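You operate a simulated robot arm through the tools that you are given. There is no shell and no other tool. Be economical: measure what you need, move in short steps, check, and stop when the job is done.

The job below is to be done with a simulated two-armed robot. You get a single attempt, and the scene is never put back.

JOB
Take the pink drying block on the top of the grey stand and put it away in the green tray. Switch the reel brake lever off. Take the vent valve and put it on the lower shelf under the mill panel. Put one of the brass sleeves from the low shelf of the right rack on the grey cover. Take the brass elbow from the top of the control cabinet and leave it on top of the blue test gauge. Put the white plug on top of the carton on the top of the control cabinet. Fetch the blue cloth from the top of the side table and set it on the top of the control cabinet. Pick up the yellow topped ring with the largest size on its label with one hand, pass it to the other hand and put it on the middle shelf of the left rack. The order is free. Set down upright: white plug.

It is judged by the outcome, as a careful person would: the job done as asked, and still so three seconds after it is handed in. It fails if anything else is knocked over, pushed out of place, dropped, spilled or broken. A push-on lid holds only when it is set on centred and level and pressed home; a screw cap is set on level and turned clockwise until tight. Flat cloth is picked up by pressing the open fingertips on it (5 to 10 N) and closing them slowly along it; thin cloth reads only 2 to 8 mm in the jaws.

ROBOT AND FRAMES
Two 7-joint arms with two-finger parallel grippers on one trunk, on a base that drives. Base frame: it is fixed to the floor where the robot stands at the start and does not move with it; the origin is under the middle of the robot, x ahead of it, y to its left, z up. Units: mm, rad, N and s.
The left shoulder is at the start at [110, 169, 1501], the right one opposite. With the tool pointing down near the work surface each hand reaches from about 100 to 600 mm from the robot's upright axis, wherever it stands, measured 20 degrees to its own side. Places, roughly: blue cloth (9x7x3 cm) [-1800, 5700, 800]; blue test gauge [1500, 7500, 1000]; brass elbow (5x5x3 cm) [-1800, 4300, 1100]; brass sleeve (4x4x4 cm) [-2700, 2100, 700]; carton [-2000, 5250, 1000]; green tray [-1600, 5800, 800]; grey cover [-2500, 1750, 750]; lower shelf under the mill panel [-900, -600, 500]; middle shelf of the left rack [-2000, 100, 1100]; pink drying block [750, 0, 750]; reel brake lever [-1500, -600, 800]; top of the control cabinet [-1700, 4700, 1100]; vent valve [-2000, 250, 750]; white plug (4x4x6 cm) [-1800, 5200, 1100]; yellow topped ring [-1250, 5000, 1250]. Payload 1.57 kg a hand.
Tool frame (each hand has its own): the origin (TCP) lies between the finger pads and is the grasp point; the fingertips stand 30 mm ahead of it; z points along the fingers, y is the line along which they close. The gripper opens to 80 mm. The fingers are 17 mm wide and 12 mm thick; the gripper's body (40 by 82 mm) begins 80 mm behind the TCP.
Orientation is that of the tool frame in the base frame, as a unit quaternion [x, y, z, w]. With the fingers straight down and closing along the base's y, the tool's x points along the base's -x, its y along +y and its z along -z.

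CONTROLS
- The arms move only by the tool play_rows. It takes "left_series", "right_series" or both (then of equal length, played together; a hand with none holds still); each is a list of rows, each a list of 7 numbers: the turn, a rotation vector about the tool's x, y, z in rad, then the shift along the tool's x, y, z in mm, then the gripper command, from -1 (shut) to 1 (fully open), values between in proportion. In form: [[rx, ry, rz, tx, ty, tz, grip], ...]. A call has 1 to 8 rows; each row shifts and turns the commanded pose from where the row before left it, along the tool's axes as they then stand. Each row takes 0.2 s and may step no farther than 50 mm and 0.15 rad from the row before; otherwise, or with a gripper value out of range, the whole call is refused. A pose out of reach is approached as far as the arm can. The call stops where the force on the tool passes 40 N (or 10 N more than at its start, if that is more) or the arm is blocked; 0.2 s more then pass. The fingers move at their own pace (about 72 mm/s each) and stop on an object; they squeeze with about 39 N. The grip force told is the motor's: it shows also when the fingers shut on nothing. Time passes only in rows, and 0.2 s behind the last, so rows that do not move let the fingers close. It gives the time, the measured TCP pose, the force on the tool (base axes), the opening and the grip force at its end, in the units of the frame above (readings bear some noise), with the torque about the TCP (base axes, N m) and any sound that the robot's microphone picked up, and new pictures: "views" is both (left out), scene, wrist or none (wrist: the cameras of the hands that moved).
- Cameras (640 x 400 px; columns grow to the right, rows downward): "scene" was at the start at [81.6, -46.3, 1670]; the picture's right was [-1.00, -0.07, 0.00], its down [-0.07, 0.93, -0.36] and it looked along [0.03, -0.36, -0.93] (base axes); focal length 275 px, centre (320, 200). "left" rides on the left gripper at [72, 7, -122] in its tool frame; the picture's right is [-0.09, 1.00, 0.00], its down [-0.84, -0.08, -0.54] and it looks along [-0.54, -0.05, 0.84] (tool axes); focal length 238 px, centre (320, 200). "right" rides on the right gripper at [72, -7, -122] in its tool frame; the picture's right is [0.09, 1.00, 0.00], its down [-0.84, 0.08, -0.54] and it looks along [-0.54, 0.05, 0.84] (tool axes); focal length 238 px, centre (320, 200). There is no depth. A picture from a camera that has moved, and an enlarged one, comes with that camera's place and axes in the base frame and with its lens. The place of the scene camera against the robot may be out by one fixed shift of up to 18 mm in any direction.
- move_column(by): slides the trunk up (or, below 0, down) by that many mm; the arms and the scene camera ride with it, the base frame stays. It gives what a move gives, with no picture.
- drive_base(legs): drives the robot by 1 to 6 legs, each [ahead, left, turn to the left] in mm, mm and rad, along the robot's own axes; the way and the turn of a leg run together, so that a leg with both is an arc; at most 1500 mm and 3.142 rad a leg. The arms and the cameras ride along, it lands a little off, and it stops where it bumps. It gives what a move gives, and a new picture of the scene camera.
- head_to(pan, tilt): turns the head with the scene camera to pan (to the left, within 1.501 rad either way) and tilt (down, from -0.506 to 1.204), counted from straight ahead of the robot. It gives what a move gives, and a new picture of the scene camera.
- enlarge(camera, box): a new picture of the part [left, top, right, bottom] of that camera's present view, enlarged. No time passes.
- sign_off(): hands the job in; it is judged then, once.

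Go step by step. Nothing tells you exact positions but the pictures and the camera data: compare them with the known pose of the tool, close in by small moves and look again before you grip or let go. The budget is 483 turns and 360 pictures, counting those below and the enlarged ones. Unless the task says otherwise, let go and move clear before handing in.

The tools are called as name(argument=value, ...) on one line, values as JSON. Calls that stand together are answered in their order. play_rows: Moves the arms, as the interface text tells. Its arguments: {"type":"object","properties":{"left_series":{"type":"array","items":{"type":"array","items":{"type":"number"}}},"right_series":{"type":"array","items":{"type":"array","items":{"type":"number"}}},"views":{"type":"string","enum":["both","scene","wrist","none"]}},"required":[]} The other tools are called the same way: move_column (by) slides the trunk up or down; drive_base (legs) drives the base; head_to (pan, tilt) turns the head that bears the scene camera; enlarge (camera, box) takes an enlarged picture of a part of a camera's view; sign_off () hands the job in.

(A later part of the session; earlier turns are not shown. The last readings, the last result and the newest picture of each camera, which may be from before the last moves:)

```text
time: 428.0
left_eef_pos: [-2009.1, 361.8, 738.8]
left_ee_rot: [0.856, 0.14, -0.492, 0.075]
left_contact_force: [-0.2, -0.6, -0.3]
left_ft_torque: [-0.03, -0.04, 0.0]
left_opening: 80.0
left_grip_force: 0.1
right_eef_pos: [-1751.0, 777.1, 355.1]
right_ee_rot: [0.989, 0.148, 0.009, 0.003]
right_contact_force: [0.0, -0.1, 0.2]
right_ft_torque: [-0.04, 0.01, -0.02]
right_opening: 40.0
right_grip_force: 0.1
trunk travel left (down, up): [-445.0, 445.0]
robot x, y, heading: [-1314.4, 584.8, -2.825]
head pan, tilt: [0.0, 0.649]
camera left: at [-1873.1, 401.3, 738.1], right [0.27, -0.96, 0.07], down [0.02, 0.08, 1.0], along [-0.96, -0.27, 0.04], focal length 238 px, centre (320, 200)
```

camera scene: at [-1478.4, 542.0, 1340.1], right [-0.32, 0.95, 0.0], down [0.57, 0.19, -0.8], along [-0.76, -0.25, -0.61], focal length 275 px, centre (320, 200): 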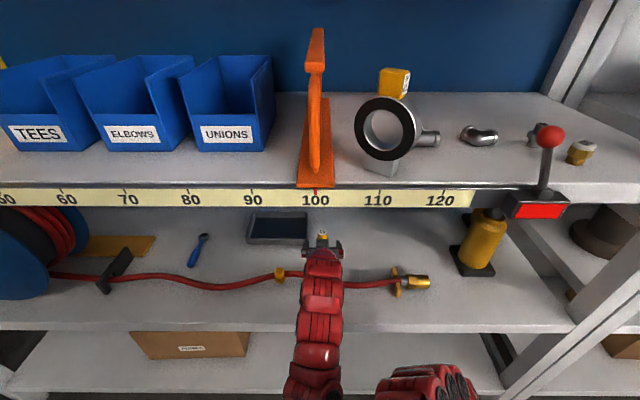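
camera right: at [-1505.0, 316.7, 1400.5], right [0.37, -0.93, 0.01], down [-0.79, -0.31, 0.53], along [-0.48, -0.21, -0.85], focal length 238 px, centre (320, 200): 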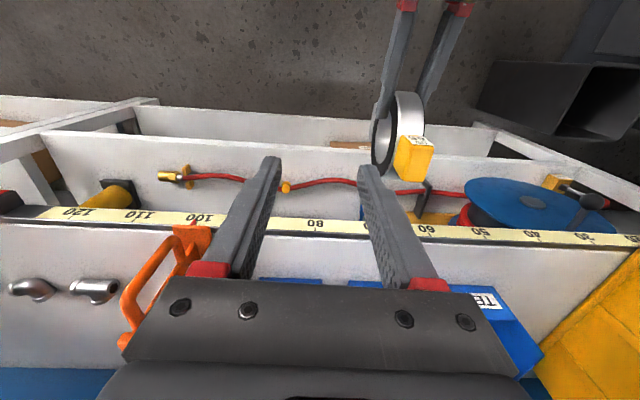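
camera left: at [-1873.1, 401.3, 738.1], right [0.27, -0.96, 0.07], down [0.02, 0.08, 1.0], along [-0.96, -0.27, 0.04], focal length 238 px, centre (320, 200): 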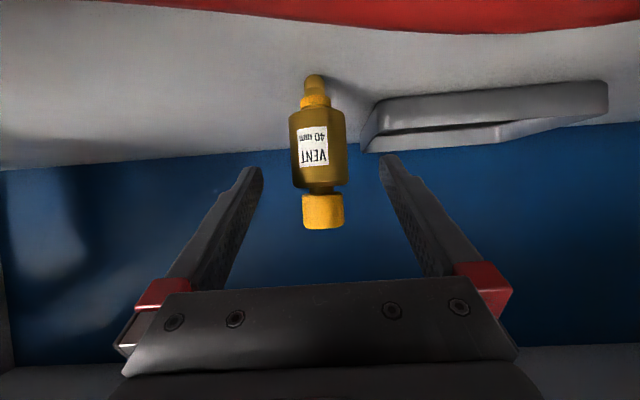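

drive_base(legs=[[30, 0, 0]])

play_rows(left_series=[[0, 0, 0, 0, 0, 0, 1]], views="wrist")

```text
time: 428.9
left_eef_pos: [-2037.7, 352.9, 738.9]
left_ee_rot: [0.856, 0.14, -0.493, 0.075]
left_contact_force: [-0.6, -0.2, -0.6]
left_ft_torque: [-0.01, 0.01, -0.02]
left_opening: 79.9
left_grip_force: 0.2
right_eef_pos: [-1778.8, 767.4, 356.1]
right_ee_rot: [0.989, 0.148, 0.01, 0.002]
right_contact_force: [-0.1, -0.3, 0.3]
right_ft_torque: [-0.02, -0.01, -0.03]
right_opening: 40.0
right_grip_force: 0.1
trunk travel left (down, up): [-445.0, 445.0]
robot x, y, heading: [-1344.6, 576.1, -2.821]
head pan, tilt: [0.0, 0.649]
camera scene: at [-1506.0, 532.9, 1340.1], right [-0.32, 0.95, 0.0], down [0.57, 0.19, -0.8], along [-0.76, -0.25, -0.61], focal length 275 px, centre (320, 200)
```

scene: 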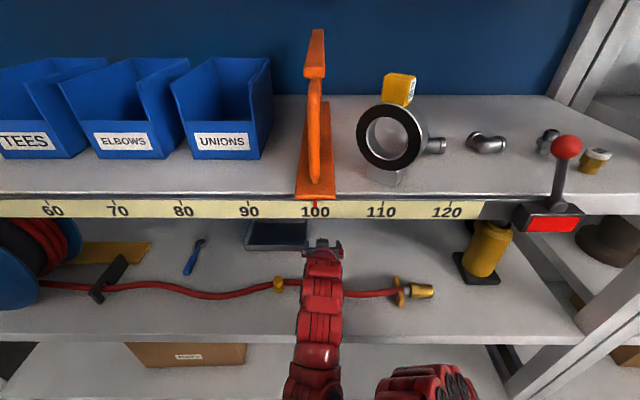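

```text
time: 429.3
left_eef_pos: [-2038.4, 353.4, 737.6]
left_ee_rot: [0.856, 0.139, -0.493, 0.075]
left_contact_force: [0.0, -0.6, -0.2]
left_ft_torque: [0.0, -0.01, 0.0]
left_opening: 80.1
left_grip_force: 0.1
right_eef_pos: [-1777.6, 766.8, 355.6]
right_ee_rot: [0.989, 0.148, 0.009, 0.003]
right_contact_force: [0.2, 0.4, -0.1]
right_ft_torque: [0.0, 0.02, -0.04]
right_opening: 40.0
right_grip_force: 0.1
trunk travel left (down, up): [-445.0, 445.0]
robot x, y, heading: [-1346.1, 578.0, -2.817]
head pan, tilt: [0.0, 0.649]
camera left: at [-1900.6, 392.2, 738.1], right [0.27, -0.96, 0.07], down [0.02, 0.08, 1.0], along [-0.96, -0.27, 0.04], focal length 238 px, centre (320, 200)
```

left: 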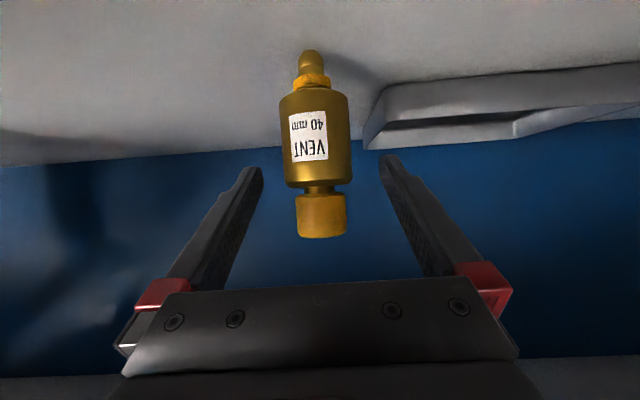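

play_rows(left_series=[[0, 0, 0, 10, -1, 4, 1], [0, 0, 0, 0, 0, 0, -1], [0, 0, 0, 0, 0, 0, -1], [0, 0, 0, 0, 0, 0, -1], [0, 0, 0, 0, 0, 0, -1]], views="wrist")

```text
time: 430.5
left_eef_pos: [-2036.9, 354.5, 728.8]
left_ee_rot: [0.855, 0.139, -0.493, 0.074]
left_contact_force: [-0.1, -0.6, 2.0]
left_ft_torque: [0.04, 0.01, -0.02]
left_opening: 39.2
left_grip_force: 39.2
right_eef_pos: [-1777.1, 768.2, 355.1]
right_ee_rot: [0.989, 0.147, 0.009, 0.002]
right_contact_force: [-0.4, 0.3, 1.0]
right_ft_torque: [0.0, 0.0, 0.04]
right_opening: 40.0
right_grip_force: 0.0
trunk travel left (down, up): [-445.0, 445.0]
robot x, y, heading: [-1342.7, 575.0, -2.823]
head pan, tilt: [0.0, 0.649]
camera left: at [-1899.4, 394.0, 727.6], right [0.27, -0.96, 0.07], down [0.02, 0.08, 1.0], along [-0.96, -0.27, 0.05], focal length 238 px, centre (320, 200)
```

left: 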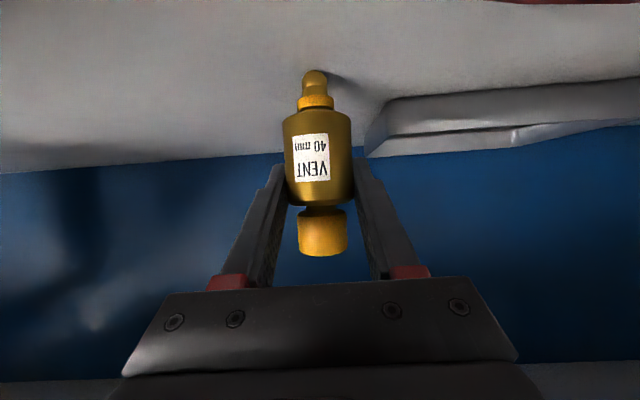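

Gripped the vent valve. I lift it 35 mm and back out.

play_rows(left_series=[[0, 0, 0, -15, 0, -8.7, -1], [0, 0, 0, -15, 0, -8.7, -1]], views="none")

drive_base(legs=[[-480, 0, 0]])

play_rows(left_series=[[0, 0, 0, 0, 0, 0, -1]], views="wrist")

```text
time: 431.1
left_eef_pos: [-2036.8, 354.7, 763.1]
left_ee_rot: [0.855, 0.14, -0.493, 0.075]
left_contact_force: [0.8, -0.3, -2.5]
left_ft_torque: [-0.02, -0.03, -0.02]
left_opening: 39.5
left_grip_force: 39.2
right_eef_pos: [-1777.3, 768.2, 355.8]
right_ee_rot: [0.989, 0.148, 0.008, 0.002]
right_contact_force: [0.3, 0.0, -0.3]
right_ft_torque: [-0.01, -0.06, -0.01]
right_opening: 40.3
right_grip_force: 0.1
trunk travel left (down, up): [-445.0, 445.0]
robot x, y, heading: [-1343.9, 580.5, -2.815]
head pan, tilt: [0.0, 0.649]
```

```text
time: 433.9
left_eef_pos: [-1573.6, 508.7, 762.4]
left_ee_rot: [0.856, 0.139, -0.493, 0.074]
left_contact_force: [-1.2, -0.2, -2.3]
left_ft_torque: [-0.01, 0.0, 0.02]
left_opening: 39.2
left_grip_force: 39.0
right_eef_pos: [-1314.8, 922.0, 355.5]
right_ee_rot: [0.989, 0.147, 0.008, 0.002]
right_contact_force: [-0.9, -0.2, -0.2]
right_ft_torque: [-0.01, 0.0, 0.0]
right_opening: 40.2
right_grip_force: 0.0
trunk travel left (down, up): [-445.0, 445.0]
robot x, y, heading: [-880.9, 730.3, -2.823]
head pan, tilt: [0.0, 0.649]
camera scene: at [-1041.6, 686.7, 1340.4], right [-0.31, 0.95, 0.0], down [0.57, 0.19, -0.8], along [-0.76, -0.25, -0.6], focal length 275 px, centre (320, 200)
```

scene: 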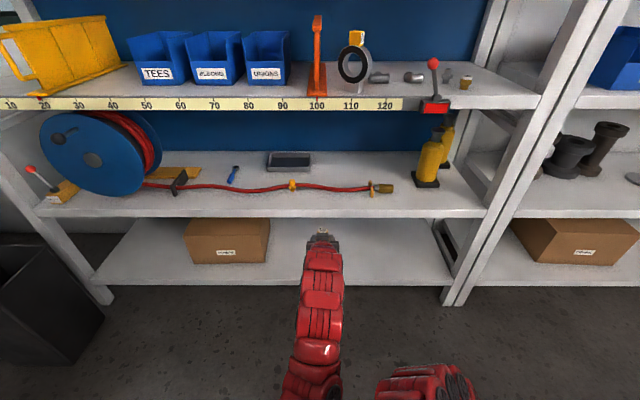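

```text
time: 434.4
left_eef_pos: [-1575.5, 508.9, 762.6]
left_ee_rot: [0.855, 0.139, -0.493, 0.075]
left_contact_force: [-0.2, 0.0, -1.6]
left_ft_torque: [-0.01, 0.0, 0.03]
left_opening: 39.3
left_grip_force: 38.3
right_eef_pos: [-1314.6, 921.6, 355.2]
right_ee_rot: [0.989, 0.147, 0.008, 0.003]
right_contact_force: [0.5, 0.2, 0.1]
right_ft_torque: [0.02, 0.02, 0.01]
right_opening: 39.8
right_grip_force: 0.0
trunk travel left (down, up): [-445.0, 445.0]
robot x, y, heading: [-879.8, 730.0, -2.824]
head pan, tilt: [0.0, 0.649]
camera left: at [-1437.7, 547.2, 762.1], right [0.27, -0.96, 0.07], down [0.02, 0.08, 1.0], along [-0.96, -0.26, 0.04], focal length 238 px, centre (320, 200)
```

left: 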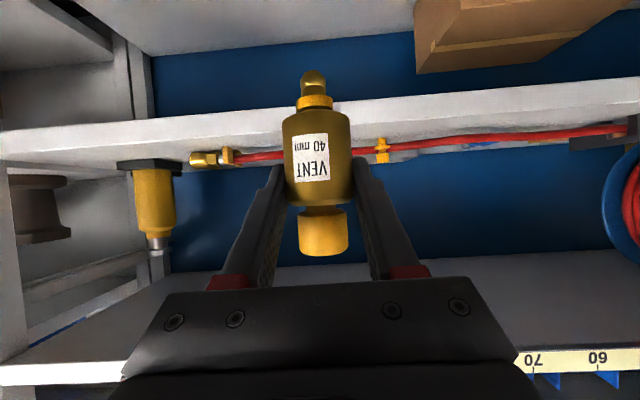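

Next, the vent valve to the shelf under the mill panel: I sidestep a little and turn left to face the mill.

drive_base(legs=[[0, 150, 0], [0, 0, 1.58]])

head_to(pan=0.0, tilt=0.5)

```text
time: 439.5
left_eef_pos: [-615.9, -106.7, 763.1]
left_ee_rot: [0.508, 0.702, -0.297, 0.4]
left_contact_force: [1.0, 0.5, -2.0]
left_ft_torque: [-0.01, -0.02, 0.02]
left_opening: 38.8
left_grip_force: 38.8
right_eef_pos: [-1028.4, 154.5, 354.8]
right_ee_rot: [0.598, 0.802, 0.008, -0.006]
right_contact_force: [0.1, 0.6, 1.2]
right_ft_torque: [-0.01, 0.0, 0.03]
right_opening: 40.0
right_grip_force: 0.0
trunk travel left (down, up): [-445.0, 445.0]
robot x, y, heading: [-833.5, 584.6, -1.256]
head pan, tilt: [0.0, 0.649]
camera scene: at [-785.0, 438.1, 1340.3], right [-0.95, -0.31, 0.0], down [-0.19, 0.58, -0.8], along [0.25, -0.76, -0.6], focal length 275 px, centre (320, 200)
```

scene: 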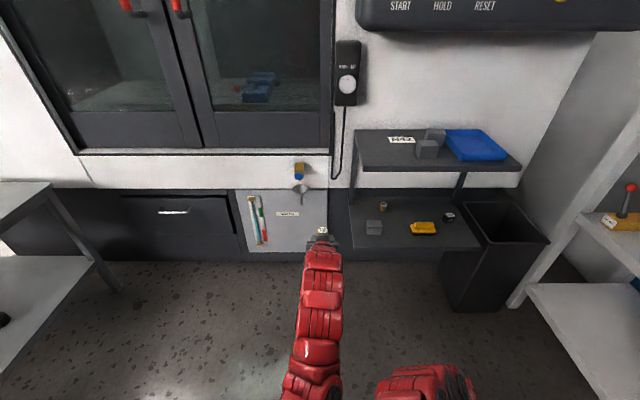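

```text
time: 440.2
left_eef_pos: [-614.6, -106.9, 762.7]
left_ee_rot: [0.508, 0.702, -0.298, 0.4]
left_contact_force: [0.4, 0.5, -1.1]
left_ft_torque: [-0.01, 0.02, -0.02]
left_opening: 39.3
left_grip_force: 39.2
right_eef_pos: [-1028.0, 154.7, 355.5]
right_ee_rot: [0.597, 0.802, 0.008, -0.004]
right_contact_force: [1.2, -0.4, 0.5]
right_ft_torque: [-0.01, -0.01, 0.02]
right_opening: 40.0
right_grip_force: 0.0
trunk travel left (down, up): [-445.0, 445.0]
robot x, y, heading: [-833.3, 584.9, -1.258]
head pan, tilt: [0.0, 0.499]
camera scene: at [-783.8, 434.2, 1353.6], right [-0.95, -0.31, 0.0], down [-0.15, 0.46, -0.88], along [0.27, -0.83, -0.48], focal length 275 px, centre (320, 200)
```

scene: 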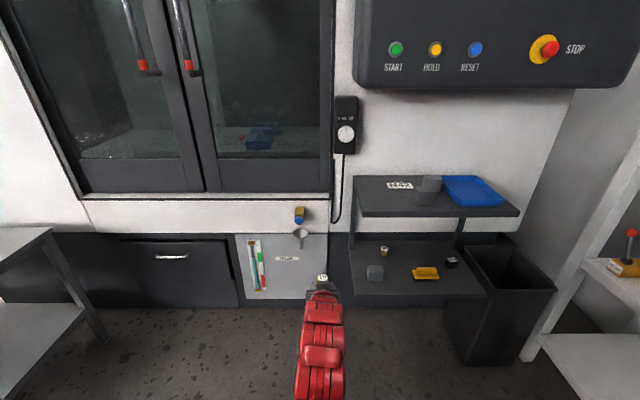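

I see the lower shelf with free space in its middle. I sidestep right, lower the trunk, and extend the left hand slightly.

drive_base(legs=[[0, -372, 0]])

move_column(by=-140)

play_rows(left_series=[[0, 0, 0, -17, 0, 30, -1], [0, 0, 0, -17, 0, 30, -1]], views="both")

```text
time: 442.6
left_eef_pos: [-974.2, -223.7, 762.5]
left_ee_rot: [0.508, 0.702, -0.297, 0.401]
left_contact_force: [0.1, -0.6, -2.0]
left_ft_torque: [0.01, 0.06, 0.01]
left_opening: 39.4
left_grip_force: 39.2
right_eef_pos: [-1385.4, 38.8, 355.6]
right_ee_rot: [0.597, 0.802, 0.009, -0.005]
right_contact_force: [-0.2, -0.5, -0.3]
right_ft_torque: [-0.03, -0.02, 0.02]
right_opening: 40.1
right_grip_force: 0.2
trunk travel left (down, up): [-445.0, 445.0]
robot x, y, heading: [-1195.0, 469.8, -1.259]
head pan, tilt: [0.0, 0.499]
camera scene: at [-1141.6, 318.2, 1353.6], right [-0.95, -0.31, 0.0], down [-0.15, 0.46, -0.88], along [0.27, -0.83, -0.48], focal length 275 px, centre (320, 200)
```

scene: 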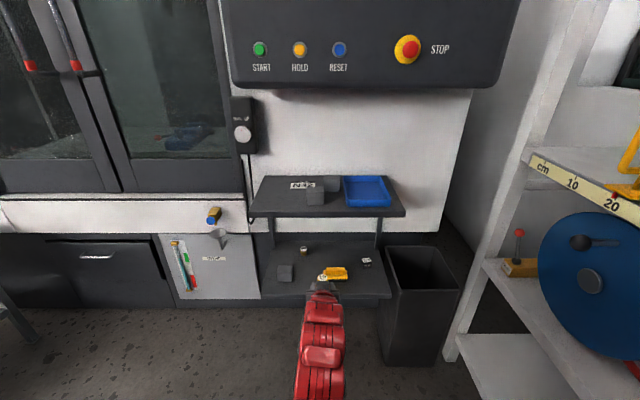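

```text
time: 444.3
left_eef_pos: [-972.9, -221.6, 623.4]
left_ee_rot: [0.509, 0.702, -0.298, 0.4]
left_contact_force: [0.5, 0.1, -2.4]
left_ft_torque: [0.0, 0.0, -0.01]
left_opening: 39.1
left_grip_force: 39.4
right_eef_pos: [-1386.6, 38.5, 215.3]
right_ee_rot: [0.598, 0.802, 0.008, -0.005]
right_contact_force: [1.4, -0.4, -0.8]
right_ft_torque: [0.02, 0.0, 0.01]
right_opening: 39.9
right_grip_force: 0.0
trunk travel left (down, up): [-305.0, 585.0]
robot x, y, heading: [-1193.5, 470.4, -1.258]
head pan, tilt: [0.0, 0.499]
```

```text
time: 444.9
left_eef_pos: [-952.1, -289.8, 622.0]
left_ee_rot: [0.508, 0.702, -0.297, 0.4]
left_contact_force: [-0.2, -0.1, -1.4]
left_ft_torque: [0.01, 0.01, 0.01]
left_opening: 39.2
left_grip_force: 38.7
right_eef_pos: [-1384.5, 38.7, 215.7]
right_ee_rot: [0.597, 0.802, 0.009, -0.005]
right_contact_force: [0.2, 0.0, -0.7]
right_ft_torque: [-0.02, -0.01, -0.02]
right_opening: 40.1
right_grip_force: 0.1
trunk travel left (down, up): [-305.0, 585.0]
robot x, y, heading: [-1192.6, 470.0, -1.257]
head pan, tilt: [0.0, 0.499]
camera scene: at [-1140.8, 318.2, 1213.6], right [-0.95, -0.31, 0.0], down [-0.15, 0.46, -0.88], along [0.27, -0.83, -0.48], focal length 275 px, centre (320, 200)
camera left: at [-988.5, -152.0, 621.3], right [0.96, 0.26, 0.07], down [-0.08, 0.02, 1.0], along [0.26, -0.96, 0.04], focal length 238 px, centre (320, 200)
```

scene: 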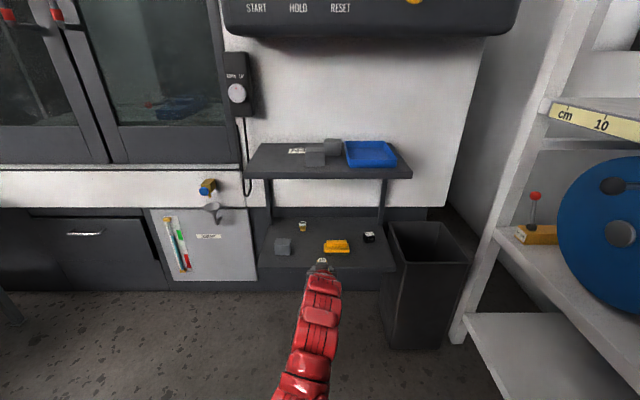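
left: 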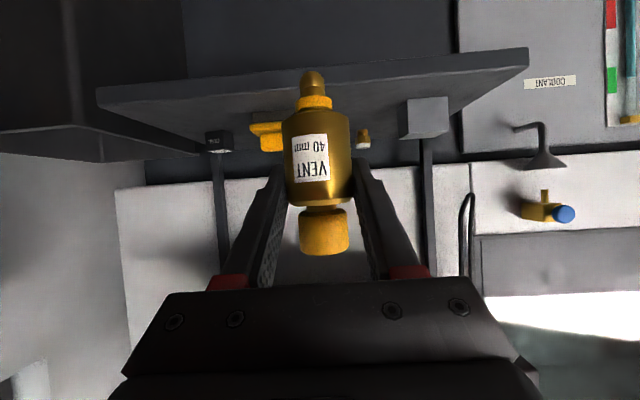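

Straight ahead between the grey cube and yellow piece is free. I drive in 265 mm.

drive_base(legs=[[265, 8, 0]])

play_rows(left_series=[[0, 0, 0, 0, 0, 0, -1]], views="wrist")

enlarge(camera="scene", box=[220, 160, 460, 330])

```text
time: 446.8
left_eef_pos: [-865.0, -536.6, 620.0]
left_ee_rot: [0.509, 0.702, -0.298, 0.4]
left_contact_force: [0.2, -0.2, -2.1]
left_ft_torque: [-0.04, 0.0, -0.02]
left_opening: 39.2
left_grip_force: 38.6
right_eef_pos: [-1299.9, -208.2, 215.7]
right_ee_rot: [0.598, 0.802, 0.008, -0.005]
right_contact_force: [0.0, 0.1, -0.6]
right_ft_torque: [0.0, -0.03, -0.04]
right_opening: 39.8
right_grip_force: 0.1
trunk travel left (down, up): [-305.0, 585.0]
robot x, y, heading: [-1103.8, 225.3, -1.258]
head pan, tilt: [0.0, 0.499]
camera scene: at [-1053.1, 70.9, 1213.5], right [-0.95, -0.31, 0.0], down [-0.15, 0.46, -0.88], along [0.27, -0.84, -0.48], focal length 275 px, centre (320, 200)
```

scene: 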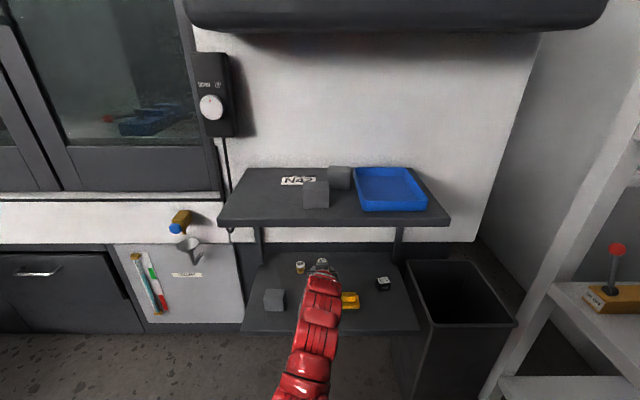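

```text
time: 447.2
left_eef_pos: [-865.2, -536.0, 622.3]
left_ee_rot: [0.509, 0.701, -0.298, 0.4]
left_contact_force: [-0.4, 0.8, -2.3]
left_ft_torque: [0.01, 0.02, -0.02]
left_opening: 39.0
left_grip_force: 38.5
right_eef_pos: [-1298.3, -208.0, 217.1]
right_ee_rot: [0.598, 0.801, 0.009, -0.004]
right_contact_force: [0.0, -0.8, 0.2]
right_ft_torque: [-0.02, -0.03, -0.02]
right_opening: 39.8
right_grip_force: 0.0
trunk travel left (down, up): [-305.0, 585.0]
robot x, y, heading: [-1103.7, 224.2, -1.262]
head pan, tilt: [0.0, 0.499]
camera left: at [-902.0, -398.8, 621.1], right [0.96, 0.26, 0.07], down [-0.08, 0.02, 1.0], along [0.26, -0.97, 0.04], focal length 238 px, centre (320, 200)
```

left: 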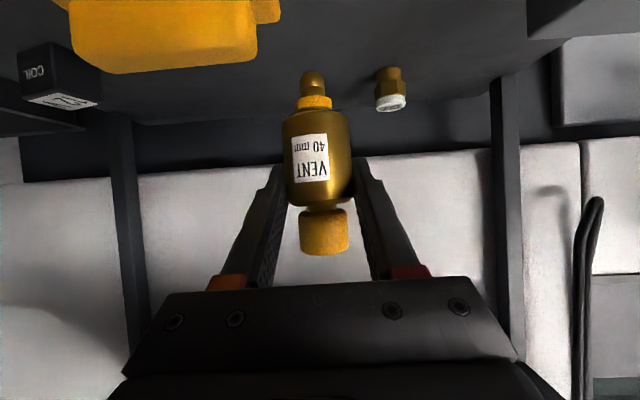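

```text
2.35 times, centred on (340, 245) of scene
camera zoom: at [-1053.3, 71.3, 1213.6], right [-0.95, -0.31, 0.0], down [-0.15, 0.46, -0.88], along [0.27, -0.84, -0.48], focal length 648 px, centre (273, 94)
```

zoom: 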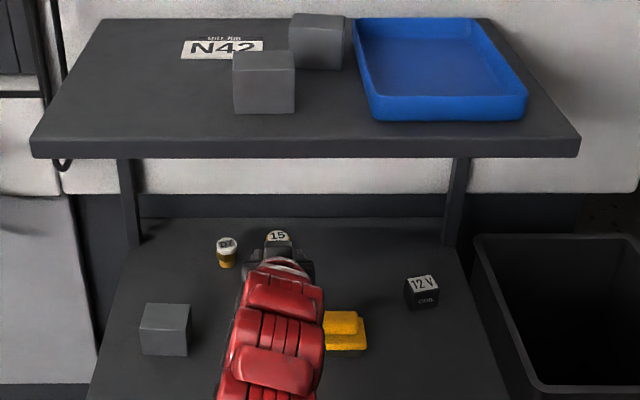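

play_rows(left_series=[[0, 0, 0, 17, 12, 10, -1], [0, 0, 0, 17, 0, 10, -1], [0, 0, 0, 8.7, 0, 5, -1]], views="wrist")

```text
time: 448.0
left_eef_pos: [-854.5, -532.3, 570.8]
left_ee_rot: [0.509, 0.701, -0.298, 0.401]
left_contact_force: [0.1, 1.0, -1.7]
left_ft_torque: [0.01, -0.01, -0.01]
left_opening: 39.1
left_grip_force: 38.4
right_eef_pos: [-1298.3, -207.6, 215.2]
right_ee_rot: [0.598, 0.801, 0.008, -0.005]
right_contact_force: [0.0, 0.7, 0.3]
right_ft_torque: [-0.02, 0.04, 0.0]
right_opening: 40.2
right_grip_force: 0.1
trunk travel left (down, up): [-305.0, 585.0]
robot x, y, heading: [-1104.7, 230.2, -1.26]
head pan, tilt: [0.0, 0.499]
camera left: at [-892.0, -395.2, 571.0], right [0.96, 0.26, 0.07], down [-0.08, 0.02, 1.0], along [0.26, -0.97, 0.04], focal length 238 px, centre (320, 200)
```

left: 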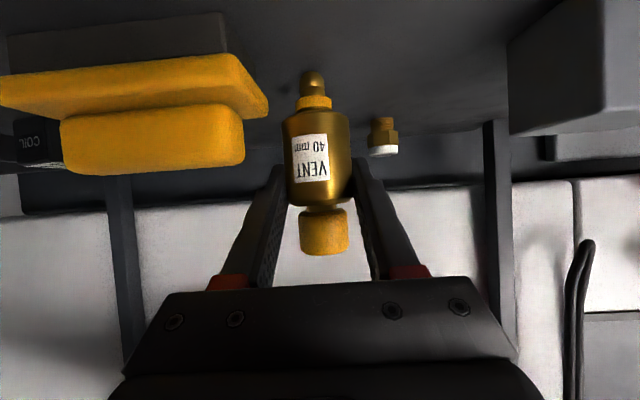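

play_rows(left_series=[[0, 0, 0, 6, 0, 3.5, -1], [0, 0, 0, 4, 0, 2.3, -1], [0, 0, 0, 0, 0, 0, -1]], views="none")

play_rows(left_series=[[0, 0, 0, 3.5, 0, 2, -1], [0, 0, 0, 0, 0, 0, -1]], views="none")

play_rows(left_series=[[0, 0, 0, 3.5, 0, 2, -1], [0, 0, 0, 0, 0, 0, -1]], views="wrist")

```text
time: 448.8
left_eef_pos: [-855.2, -532.4, 568.1]
left_ee_rot: [0.506, 0.7, -0.301, 0.404]
left_contact_force: [-0.7, 0.1, 31.0]
left_ft_torque: [-0.01, -0.05, 0.0]
left_opening: 39.2
left_grip_force: 38.5
right_eef_pos: [-1299.5, -207.0, 216.6]
right_ee_rot: [0.599, 0.801, 0.007, -0.003]
right_contact_force: [0.9, 0.6, 0.3]
right_ft_torque: [-0.04, 0.02, 0.0]
right_opening: 40.0
right_grip_force: 0.1
trunk travel left (down, up): [-305.0, 585.0]
robot x, y, heading: [-1105.8, 222.9, -1.26]
head pan, tilt: [0.0, 0.499]
```

```text
time: 449.2
left_eef_pos: [-854.4, -534.4, 567.5]
left_ee_rot: [0.504, 0.697, -0.305, 0.407]
left_contact_force: [1.2, -5.8, 15.7]
left_ft_torque: [-0.4, -0.07, -0.03]
left_opening: 39.4
left_grip_force: 38.6
right_eef_pos: [-1299.0, -207.3, 217.7]
right_ee_rot: [0.598, 0.801, 0.007, -0.003]
right_contact_force: [-0.2, -0.5, 0.7]
right_ft_torque: [0.0, 0.02, -0.01]
right_opening: 40.0
right_grip_force: 0.0
trunk travel left (down, up): [-305.0, 585.0]
robot x, y, heading: [-1100.1, 223.1, -1.259]
head pan, tilt: [0.0, 0.499]
stopped in row 1 (left hand): the force on the tool passed its limit at 42 N (the readings are from after the stop); the commanded pose is now the measured one
```

```text
time: 449.9
left_eef_pos: [-853.1, -537.4, 568.5]
left_ee_rot: [0.504, 0.696, -0.307, 0.409]
left_contact_force: [1.1, -5.8, 13.4]
left_ft_torque: [-0.32, -0.05, -0.06]
left_opening: 39.2
left_grip_force: 39.3
right_eef_pos: [-1298.3, -208.5, 215.7]
right_ee_rot: [0.599, 0.801, 0.007, -0.003]
right_contact_force: [0.3, -0.4, -0.2]
right_ft_torque: [0.01, 0.0, 0.0]
right_opening: 39.9
right_grip_force: 0.2
trunk travel left (down, up): [-305.0, 585.0]
robot x, y, heading: [-1103.3, 228.0, -1.261]
head pan, tilt: [0.0, 0.499]
stopped in row 2 (left hand): the force on the tool passed its limit at 40 N (the readings are from after the stop); the commanded pose is now the measured one
camera left: at [-890.5, -399.3, 562.6], right [0.96, 0.26, 0.07], down [-0.08, 0.06, 0.99], along [0.26, -0.96, 0.08], focal length 238 px, centre (320, 200)
```

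left: 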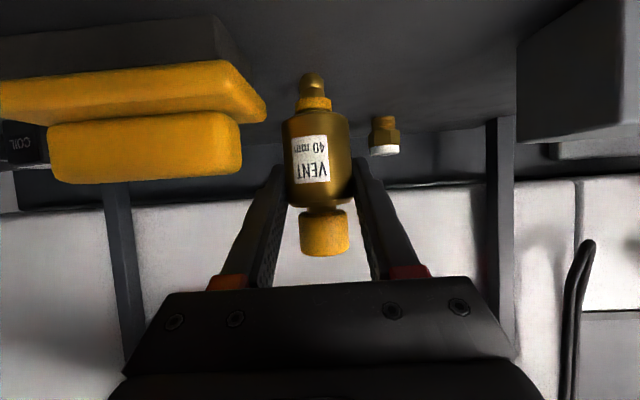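

Contact at shelf z≈502. I relieve the push and restore the pitch so the valve stands plumb.

play_rows(left_series=[[0, 0.026, 0, -2.6, 0, -1.5, -1], [0, 0, 0, 0, 0, 0, -1]], views="none")

```text
time: 450.5
left_eef_pos: [-853.4, -536.5, 567.2]
left_ee_rot: [0.507, 0.703, -0.297, 0.4]
left_contact_force: [2.1, -4.1, 9.2]
left_ft_torque: [-0.22, -0.19, -0.01]
left_opening: 39.2
left_grip_force: 39.1
right_eef_pos: [-1299.5, -208.1, 215.1]
right_ee_rot: [0.599, 0.801, 0.008, -0.004]
right_contact_force: [0.0, -0.4, 1.1]
right_ft_torque: [0.04, 0.02, 0.01]
right_opening: 39.9
right_grip_force: 0.0
trunk travel left (down, up): [-305.0, 585.0]
robot x, y, heading: [-1096.9, 224.0, -1.261]
head pan, tilt: [0.0, 0.499]
```

play_rows(left_series=[[0, 0, 0, -0.9, 0, -0.5, -1], [0, 0, 0, 0, 0, 0, -1]], views="none")

play_rows(left_series=[[0, 0, 0, 0, 0, 0, 0.05], [0, 0, 0, 0, 0, 0, 0.15], [0, 0, 0, 0, 0, 0, 0.3], [0, 0, 0, 0, 0, 0, 0.3]], views="wrist")

```text
time: 451.1
left_eef_pos: [-854.3, -536.0, 567.9]
left_ee_rot: [0.509, 0.703, -0.297, 0.398]
left_contact_force: [1.6, -1.7, 5.2]
left_ft_torque: [-0.15, -0.13, -0.04]
left_opening: 38.8
left_grip_force: 38.5
right_eef_pos: [-1298.6, -207.5, 216.8]
right_ee_rot: [0.599, 0.801, 0.008, -0.004]
right_contact_force: [0.4, 0.5, -0.1]
right_ft_torque: [-0.02, -0.03, -0.01]
right_opening: 39.6
right_grip_force: 0.0
trunk travel left (down, up): [-305.0, 585.0]
robot x, y, heading: [-1102.0, 224.8, -1.26]
head pan, tilt: [0.0, 0.499]
```

```text
time: 452.1
left_eef_pos: [-855.9, -536.6, 566.3]
left_ee_rot: [0.509, 0.703, -0.298, 0.398]
left_contact_force: [-0.4, -1.0, -0.2]
left_ft_torque: [0.01, 0.02, 0.01]
left_opening: 51.9
left_grip_force: 0.0
right_eef_pos: [-1298.4, -208.2, 215.4]
right_ee_rot: [0.598, 0.801, 0.008, -0.004]
right_contact_force: [0.1, -0.1, 0.2]
right_ft_torque: [-0.03, -0.02, -0.01]
right_opening: 39.9
right_grip_force: 0.0
trunk travel left (down, up): [-305.0, 585.0]
robot x, y, heading: [-1102.1, 226.8, -1.265]
head pan, tilt: [0.0, 0.499]
camera left: at [-890.9, -398.7, 567.6], right [0.96, 0.26, 0.07], down [-0.07, 0.02, 1.0], along [0.26, -0.97, 0.04], focal length 238 px, centre (320, 200)
```

left: 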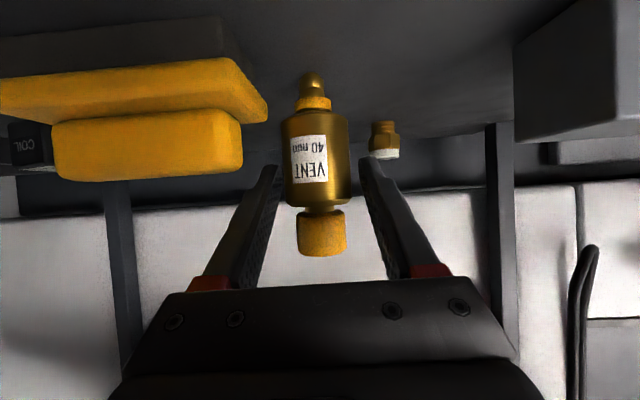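

It stands. I open a bit more and retract with the arm straight back.

play_rows(left_series=[[0, 0, 0, 0, -3, 0, 0.7], [0, 0, 0, 0, 0, 0, 0.7], [0, 0, 0, 10, 0, -17.3, 0.7], [0, 0, 0, 15, 0, -26, 0.7], [0, 0, 0, 15, 0, -26, 0.7]], views="wrist")

```text
time: 453.3
left_eef_pos: [-880.1, -459.7, 568.3]
left_ee_rot: [0.508, 0.703, -0.298, 0.398]
left_contact_force: [-0.5, -0.4, 5.1]
left_ft_torque: [-0.1, 0.19, -0.02]
left_opening: 68.4
left_grip_force: 0.6
right_eef_pos: [-1298.6, -207.6, 216.7]
right_ee_rot: [0.598, 0.801, 0.008, -0.005]
right_contact_force: [0.1, -0.3, 0.2]
right_ft_torque: [-0.02, -0.01, 0.01]
right_opening: 40.2
right_grip_force: 0.1
trunk travel left (down, up): [-305.0, 585.0]
robot x, y, heading: [-1104.0, 225.5, -1.26]
head pan, tilt: [0.0, 0.499]
camera left: at [-916.7, -322.5, 568.4], right [0.96, 0.26, 0.07], down [-0.07, 0.02, 1.0], along [0.26, -0.97, 0.04], focal length 238 px, centre (320, 200)
```

left: 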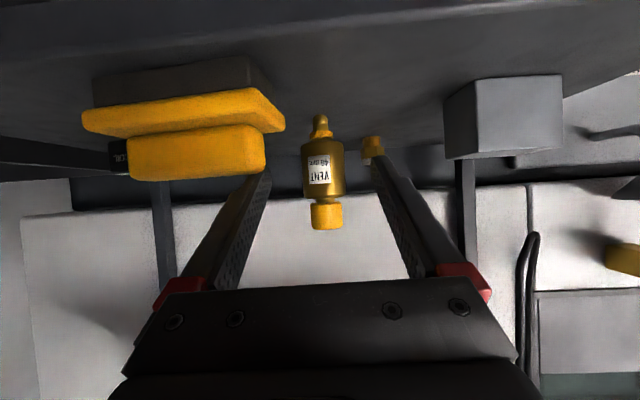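

The left fingertip seems to touch the yellow piece lightly; I lift up 20 mm, narrow the fingers, then back out.

play_rows(left_series=[[0, 0, 0, -9, 2, -5, 0.6], [0, 0, 0, -9, 2, -5, 0.4], [0, 0, 0, 15, 0, -26, 0.2], [0, 0, 0, 15, 0, -26, 0.2]], views="both")

enlarge(camera="scene", box=[220, 160, 460, 330])

```text
time: 454.3
left_eef_pos: [-894.3, -401.1, 589.1]
left_ee_rot: [0.508, 0.703, -0.298, 0.399]
left_contact_force: [-0.1, -0.6, 0.8]
left_ft_torque: [0.03, 0.02, 0.01]
left_opening: 47.9
left_grip_force: 0.0
right_eef_pos: [-1298.2, -207.7, 216.7]
right_ee_rot: [0.598, 0.801, 0.008, -0.004]
right_contact_force: [-0.1, 0.8, 0.5]
right_ft_torque: [-0.04, 0.02, 0.01]
right_opening: 39.8
right_grip_force: 0.0
trunk travel left (down, up): [-305.0, 585.0]
robot x, y, heading: [-1102.4, 224.6, -1.257]
head pan, tilt: [0.0, 0.499]
camera scene: at [-1053.4, 71.8, 1213.7], right [-0.95, -0.31, 0.0], down [-0.15, 0.46, -0.88], along [0.27, -0.84, -0.48], focal length 275 px, centre (320, 200)
camera left: at [-931.0, -264.6, 589.2], right [0.96, 0.26, 0.07], down [-0.07, 0.02, 1.0], along [0.26, -0.97, 0.04], focal length 238 px, centre (320, 200)
```

scene: 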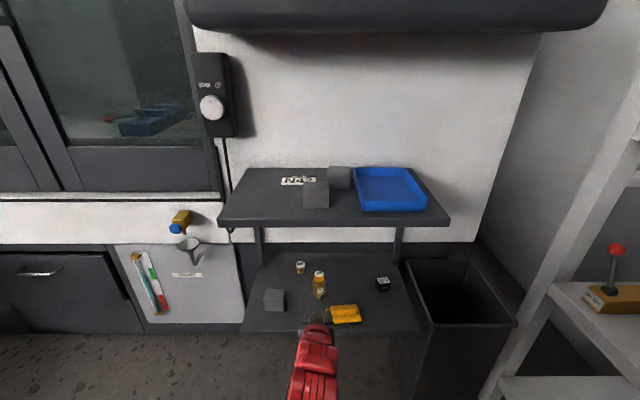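
left: 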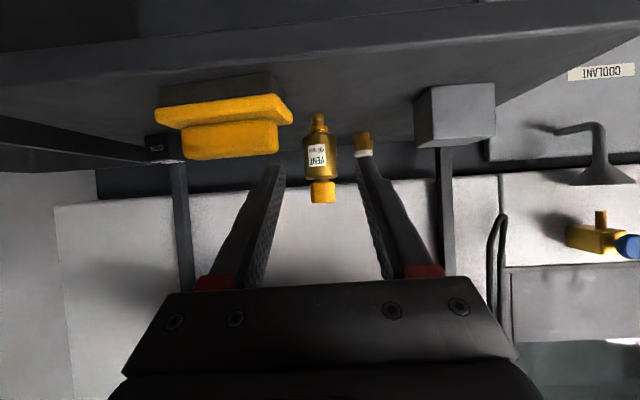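

```text
2.35 times, centred on (340, 245) of scene
camera zoom: at [-1053.4, 71.8, 1213.7], right [-0.95, -0.31, 0.0], down [-0.15, 0.46, -0.88], along [0.27, -0.84, -0.48], focal length 648 px, centre (273, 94)
```

zoom: 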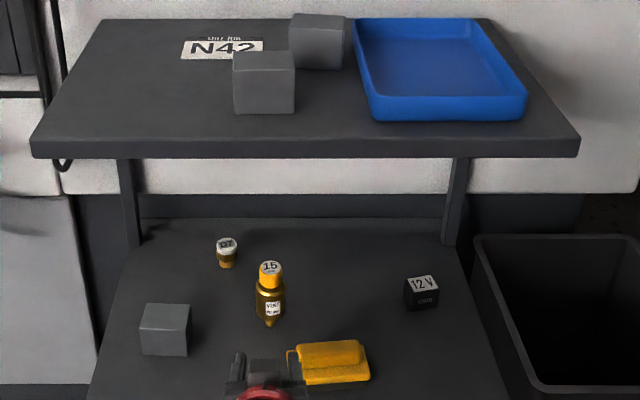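

The yellow piece was dragged about 50 mm toward the front as I withdrew. I examine it closely so I can push it back to its original place.

drive_base(legs=[[-130, 0, 0]])

enlarge(camera="scene", box=[220, 180, 460, 330])

play_rows(left_series=[[0, 0, 0, 0, 0, 0, -1], [0, 0, 0, 0, 0, 0, -1]], views="wrist")

```text
time: 455.6
left_eef_pos: [-935.2, -278.4, 588.8]
left_ee_rot: [0.508, 0.703, -0.298, 0.399]
left_contact_force: [-0.3, -0.5, -0.6]
left_ft_torque: [-0.02, 0.03, 0.01]
left_opening: 48.0
left_grip_force: 0.0
right_eef_pos: [-1338.1, -83.7, 216.0]
right_ee_rot: [0.598, 0.801, 0.007, -0.004]
right_contact_force: [0.2, -0.7, 0.4]
right_ft_torque: [-0.02, -0.01, 0.0]
right_opening: 40.3
right_grip_force: 0.1
trunk travel left (down, up): [-305.0, 585.0]
robot x, y, heading: [-1143.6, 346.8, -1.263]
head pan, tilt: [0.0, 0.499]
camera scene: at [-1093.6, 196.4, 1213.8], right [-0.95, -0.31, 0.0], down [-0.15, 0.46, -0.88], along [0.27, -0.84, -0.48], focal length 275 px, centre (320, 200)
```

scene: 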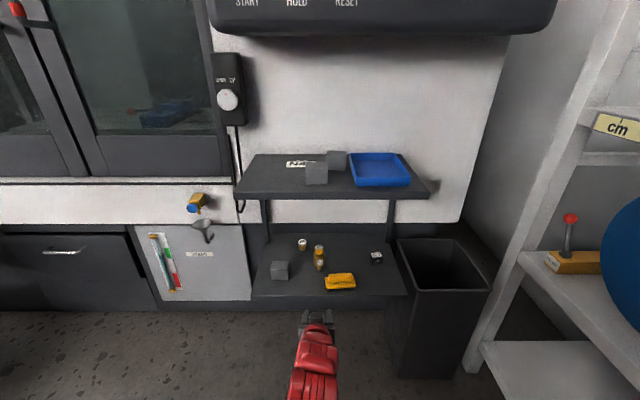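

```text
2.67 times, centred on (340, 255) of scene
camera zoom: at [-1093.6, 196.4, 1213.8], right [-0.95, -0.31, 0.0], down [-0.15, 0.46, -0.88], along [0.27, -0.84, -0.48], focal length 734 px, centre (267, 53)
```

zoom: 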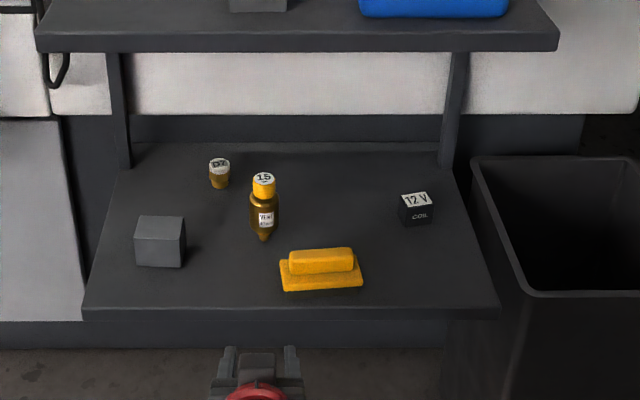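

```text
time: 456.2
left_eef_pos: [-935.1, -278.0, 588.0]
left_ee_rot: [0.508, 0.703, -0.297, 0.398]
left_contact_force: [0.0, 0.4, -0.6]
left_ft_torque: [0.02, 0.0, -0.01]
left_opening: 0.0
left_grip_force: 20.8
right_eef_pos: [-1339.0, -83.1, 215.3]
right_ee_rot: [0.598, 0.801, 0.008, -0.004]
right_contact_force: [0.8, -0.1, -0.2]
right_ft_torque: [-0.01, -0.02, -0.03]
right_opening: 39.9
right_grip_force: 0.1
trunk travel left (down, up): [-305.0, 585.0]
robot x, y, heading: [-1143.9, 350.5, -1.257]
head pan, tilt: [0.0, 0.499]
camera left: at [-971.1, -140.8, 588.8], right [0.96, 0.26, 0.07], down [-0.07, 0.02, 1.0], along [0.26, -0.97, 0.04], focal length 238 px, centre (320, 200)
```

left: 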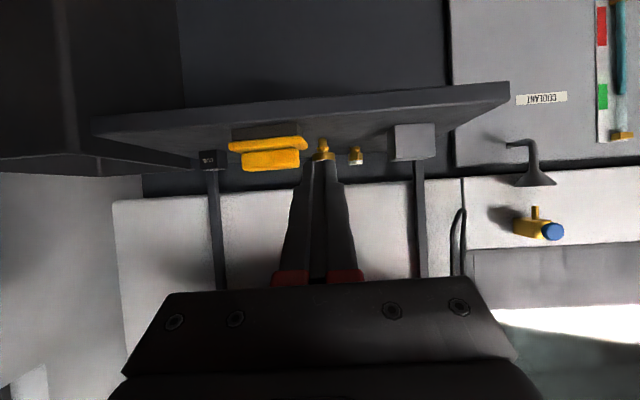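

I computed it moved back by ~49 mm with no turn. I'll push it back with closed fingertips: align laterally, lower, drive closer.

play_rows(left_series=[[0, 0, 0, 23, -39, 13, -1], [0, 0, 0, 23, -39, 13, -1]], views="none")

drive_base(legs=[[110, 0, 0]])

play_rows(left_series=[[0, 0, 0, 0, 0, 0, -1]], views="wrist")

enlarge(camera="scene", box=[220, 180, 460, 330])

```text
time: 456.8
left_eef_pos: [-1008.6, -300.2, 535.7]
left_ee_rot: [0.508, 0.703, -0.298, 0.399]
left_contact_force: [-0.7, -0.6, -0.4]
left_ft_torque: [0.0, 0.02, 0.01]
left_opening: 0.0
left_grip_force: 21.2
right_eef_pos: [-1337.9, -83.5, 217.2]
right_ee_rot: [0.598, 0.801, 0.009, -0.004]
right_contact_force: [0.0, 0.8, 0.0]
right_ft_torque: [-0.01, 0.02, -0.01]
right_opening: 39.8
right_grip_force: 0.1
trunk travel left (down, up): [-305.0, 585.0]
robot x, y, heading: [-1140.4, 350.6, -1.259]
head pan, tilt: [0.0, 0.499]
```

```text
time: 458.0
left_eef_pos: [-974.2, -403.9, 535.8]
left_ee_rot: [0.509, 0.703, -0.298, 0.398]
left_contact_force: [-0.1, -0.2, 0.8]
left_ft_torque: [-0.01, 0.0, -0.04]
left_opening: 0.0
left_grip_force: 21.1
right_eef_pos: [-1304.1, -187.6, 216.7]
right_ee_rot: [0.598, 0.801, 0.008, -0.006]
right_contact_force: [0.9, -0.2, -0.3]
right_ft_torque: [-0.01, 0.01, 0.0]
right_opening: 40.1
right_grip_force: 0.1
trunk travel left (down, up): [-305.0, 585.0]
robot x, y, heading: [-1113.0, 247.7, -1.255]
head pan, tilt: [0.0, 0.499]
camera scene: at [-1059.6, 91.5, 1213.6], right [-0.95, -0.31, 0.0], down [-0.15, 0.46, -0.88], along [0.27, -0.84, -0.48], focal length 275 px, centre (320, 200)
```

scene: 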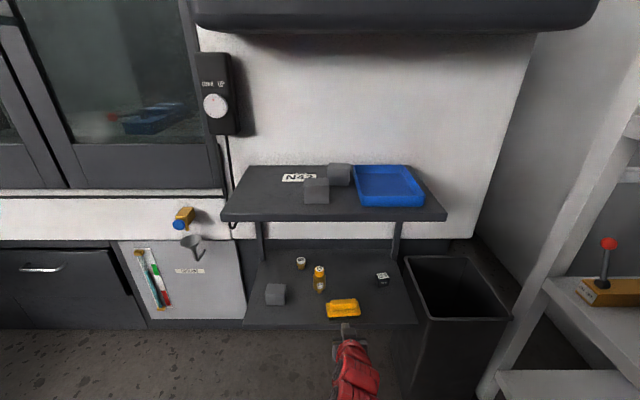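

```text
time: 458.4
left_eef_pos: [-974.3, -404.8, 535.8]
left_ee_rot: [0.508, 0.703, -0.297, 0.399]
left_contact_force: [-0.3, 0.2, 0.0]
left_ft_torque: [0.0, -0.02, -0.01]
left_opening: 0.0
left_grip_force: 21.3
right_eef_pos: [-1304.0, -187.7, 216.1]
right_ee_rot: [0.597, 0.802, 0.008, -0.004]
right_contact_force: [0.8, -0.2, -0.4]
right_ft_torque: [0.02, 0.01, 0.04]
right_opening: 40.2
right_grip_force: 0.1
trunk travel left (down, up): [-305.0, 585.0]
robot x, y, heading: [-1108.0, 244.6, -1.253]
head pan, tilt: [0.0, 0.499]
camera left: at [-1011.3, -266.4, 536.1], right [0.96, 0.26, 0.07], down [-0.07, 0.02, 1.0], along [0.26, -0.97, 0.04], focal length 238 px, centre (320, 200)
```

left: 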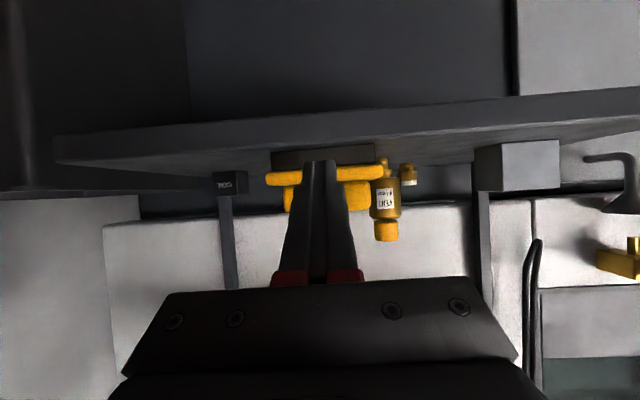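

```text
2.67 times, centred on (340, 255) of scene
camera zoom: at [-1059.8, 92.1, 1213.7], right [-0.95, -0.31, 0.0], down [-0.15, 0.46, -0.88], along [0.27, -0.84, -0.48], focal length 734 px, centre (267, 53)
```

zoom: 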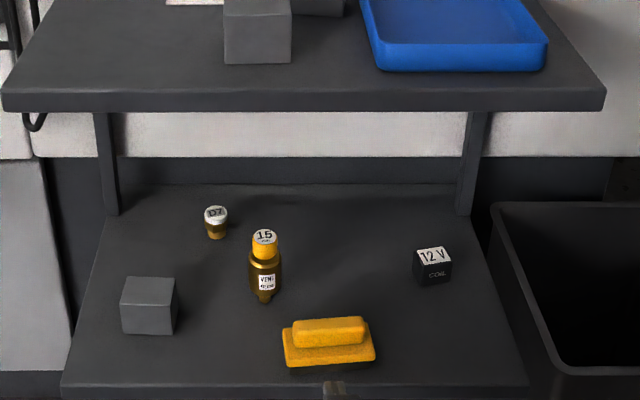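

play_rows(left_series=[[0, 0, 0, -11, 0, 19, -1], [0, 0, 0, -9, 0, 15.6, -1], [0, 0, 0, -5, 0, 8.7, -1], [0, 0, 0, -5, 0, 8.7, -1]], views="none")

enlarge(camera="scene", box=[220, 180, 460, 330])

```text
time: 459.4
left_eef_pos: [-955.3, -461.2, 535.2]
left_ee_rot: [0.508, 0.703, -0.298, 0.399]
left_contact_force: [1.3, 0.3, -0.6]
left_ft_torque: [0.06, 0.02, 0.01]
left_opening: 0.0
left_grip_force: 21.4
right_eef_pos: [-1304.3, -189.0, 217.1]
right_ee_rot: [0.597, 0.802, 0.008, -0.004]
right_contact_force: [-0.2, 0.3, -0.6]
right_ft_torque: [-0.04, -0.01, 0.01]
right_opening: 39.9
right_grip_force: 0.0
trunk travel left (down, up): [-305.0, 585.0]
robot x, y, heading: [-1109.4, 246.9, -1.259]
head pan, tilt: [0.0, 0.499]
```

```text
2.67 times, centred on (340, 255) of scene
camera zoom: at [-1059.8, 92.1, 1213.7], right [-0.95, -0.31, 0.0], down [-0.15, 0.46, -0.88], along [0.27, -0.84, -0.48], focal length 734 px, centre (267, 53)
```

zoom: 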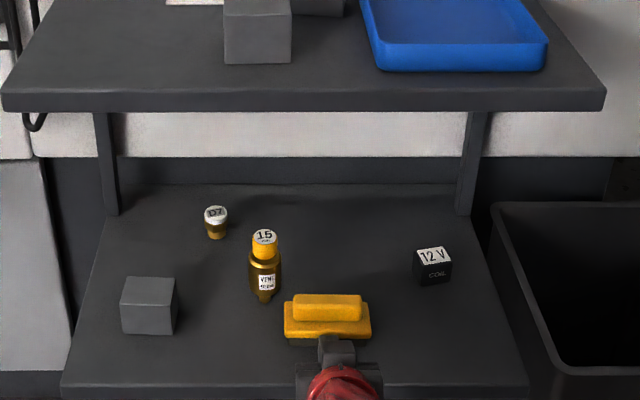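

Almost there: 20 mm more, and a slight turn to undo, so I push a bit right of centre.

play_rows(left_series=[[0, 0, 0, 5, 0, -8.7, -1], [0, 0, 0, 0, -22, 0, -1], [0, 0, 0, -5, 0, 8.7, -1], [0, 0, 0, -5, 0, 8.7, -1], [0, 0, 0, -3, 0, 5.2, -1]], views="none")

enlarge(camera="scene", box=[220, 180, 460, 330])

```text
time: 460.6
left_eef_pos: [-973.1, -483.5, 535.4]
left_ee_rot: [0.509, 0.704, -0.297, 0.398]
left_contact_force: [-0.3, -0.2, 0.7]
left_ft_torque: [-0.03, -0.01, 0.01]
left_opening: 0.0
left_grip_force: 21.2
right_eef_pos: [-1304.4, -187.4, 215.6]
right_ee_rot: [0.598, 0.801, 0.008, -0.004]
right_contact_force: [0.5, 0.3, -0.1]
right_ft_torque: [0.01, 0.03, 0.02]
right_opening: 39.9
right_grip_force: 0.1
trunk travel left (down, up): [-305.0, 585.0]
robot x, y, heading: [-1109.3, 246.7, -1.26]
head pan, tilt: [0.0, 0.499]
```

```text
2.67 times, centred on (340, 255) of scene
camera zoom: at [-1059.8, 92.1, 1213.7], right [-0.95, -0.31, 0.0], down [-0.15, 0.46, -0.88], along [0.27, -0.84, -0.48], focal length 734 px, centre (267, 53)
```

zoom: 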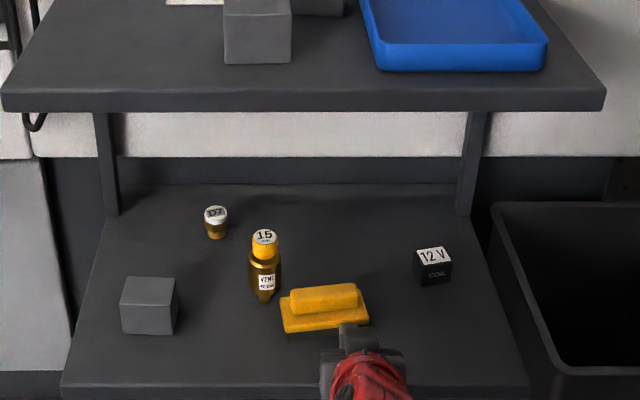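

The yellow piece is back within a few mm. I withdraw, then handle the brake lever.

play_rows(left_series=[[0, 0, 0, 10, 0, -17.3, -1], [0, 0, 0, 15, 0, -26, -1], [0, 0, 0, 15, 0, -26, -1]], views="none")

drive_base(legs=[[-300, 0, 0]])

enlarge(camera="scene", box=[240, 160, 460, 300])

```text
time: 461.4
left_eef_pos: [-996.0, -405.5, 537.1]
left_ee_rot: [0.507, 0.704, -0.298, 0.399]
left_contact_force: [-0.7, -1.4, 1.2]
left_ft_torque: [-0.01, 0.03, 0.0]
left_opening: 0.0
left_grip_force: 21.1
right_eef_pos: [-1305.0, -187.5, 216.8]
right_ee_rot: [0.598, 0.801, 0.008, -0.004]
right_contact_force: [0.9, 1.1, 0.3]
right_ft_torque: [0.03, 0.02, 0.01]
right_opening: 40.1
right_grip_force: 0.0
trunk travel left (down, up): [-305.0, 585.0]
robot x, y, heading: [-1109.3, 244.2, -1.259]
head pan, tilt: [0.0, 0.499]
```

```text
time: 463.5
left_eef_pos: [-1088.5, -119.1, 535.5]
left_ee_rot: [0.509, 0.703, -0.298, 0.397]
left_contact_force: [-0.4, 0.6, 0.1]
left_ft_torque: [0.01, 0.01, -0.03]
left_opening: 0.0
left_grip_force: 21.2
right_eef_pos: [-1395.5, 97.3, 216.0]
right_ee_rot: [0.598, 0.802, 0.008, -0.004]
right_contact_force: [0.0, 0.0, 1.3]
right_ft_torque: [0.02, 0.01, 0.01]
right_opening: 40.1
right_grip_force: 0.0
trunk travel left (down, up): [-305.0, 585.0]
robot x, y, heading: [-1201.3, 532.6, -1.263]
head pan, tilt: [0.0, 0.499]
camera scene: at [-1152.2, 378.5, 1213.8], right [-0.95, -0.31, 0.0], down [-0.15, 0.46, -0.88], along [0.27, -0.84, -0.48], focal length 275 px, centre (320, 200)
```

scene: 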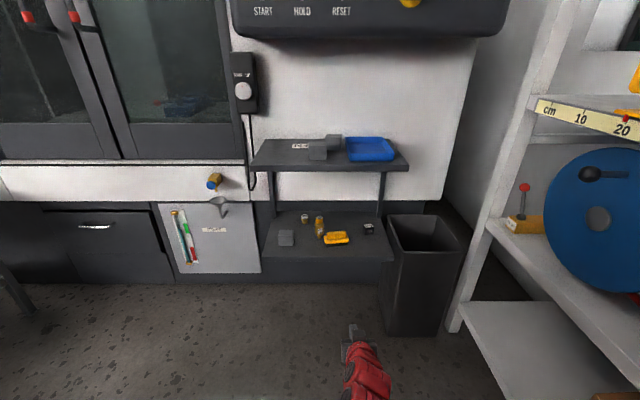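

```text
2.86 times, centred on (350, 230) of scene
camera zoom: at [-1152.2, 378.5, 1213.8], right [-0.95, -0.31, 0.0], down [-0.15, 0.46, -0.88], along [0.27, -0.84, -0.48], focal length 787 px, centre (234, 114)
```

zoom: 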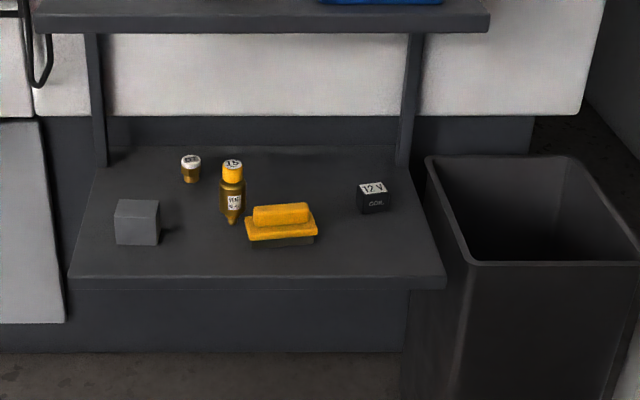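

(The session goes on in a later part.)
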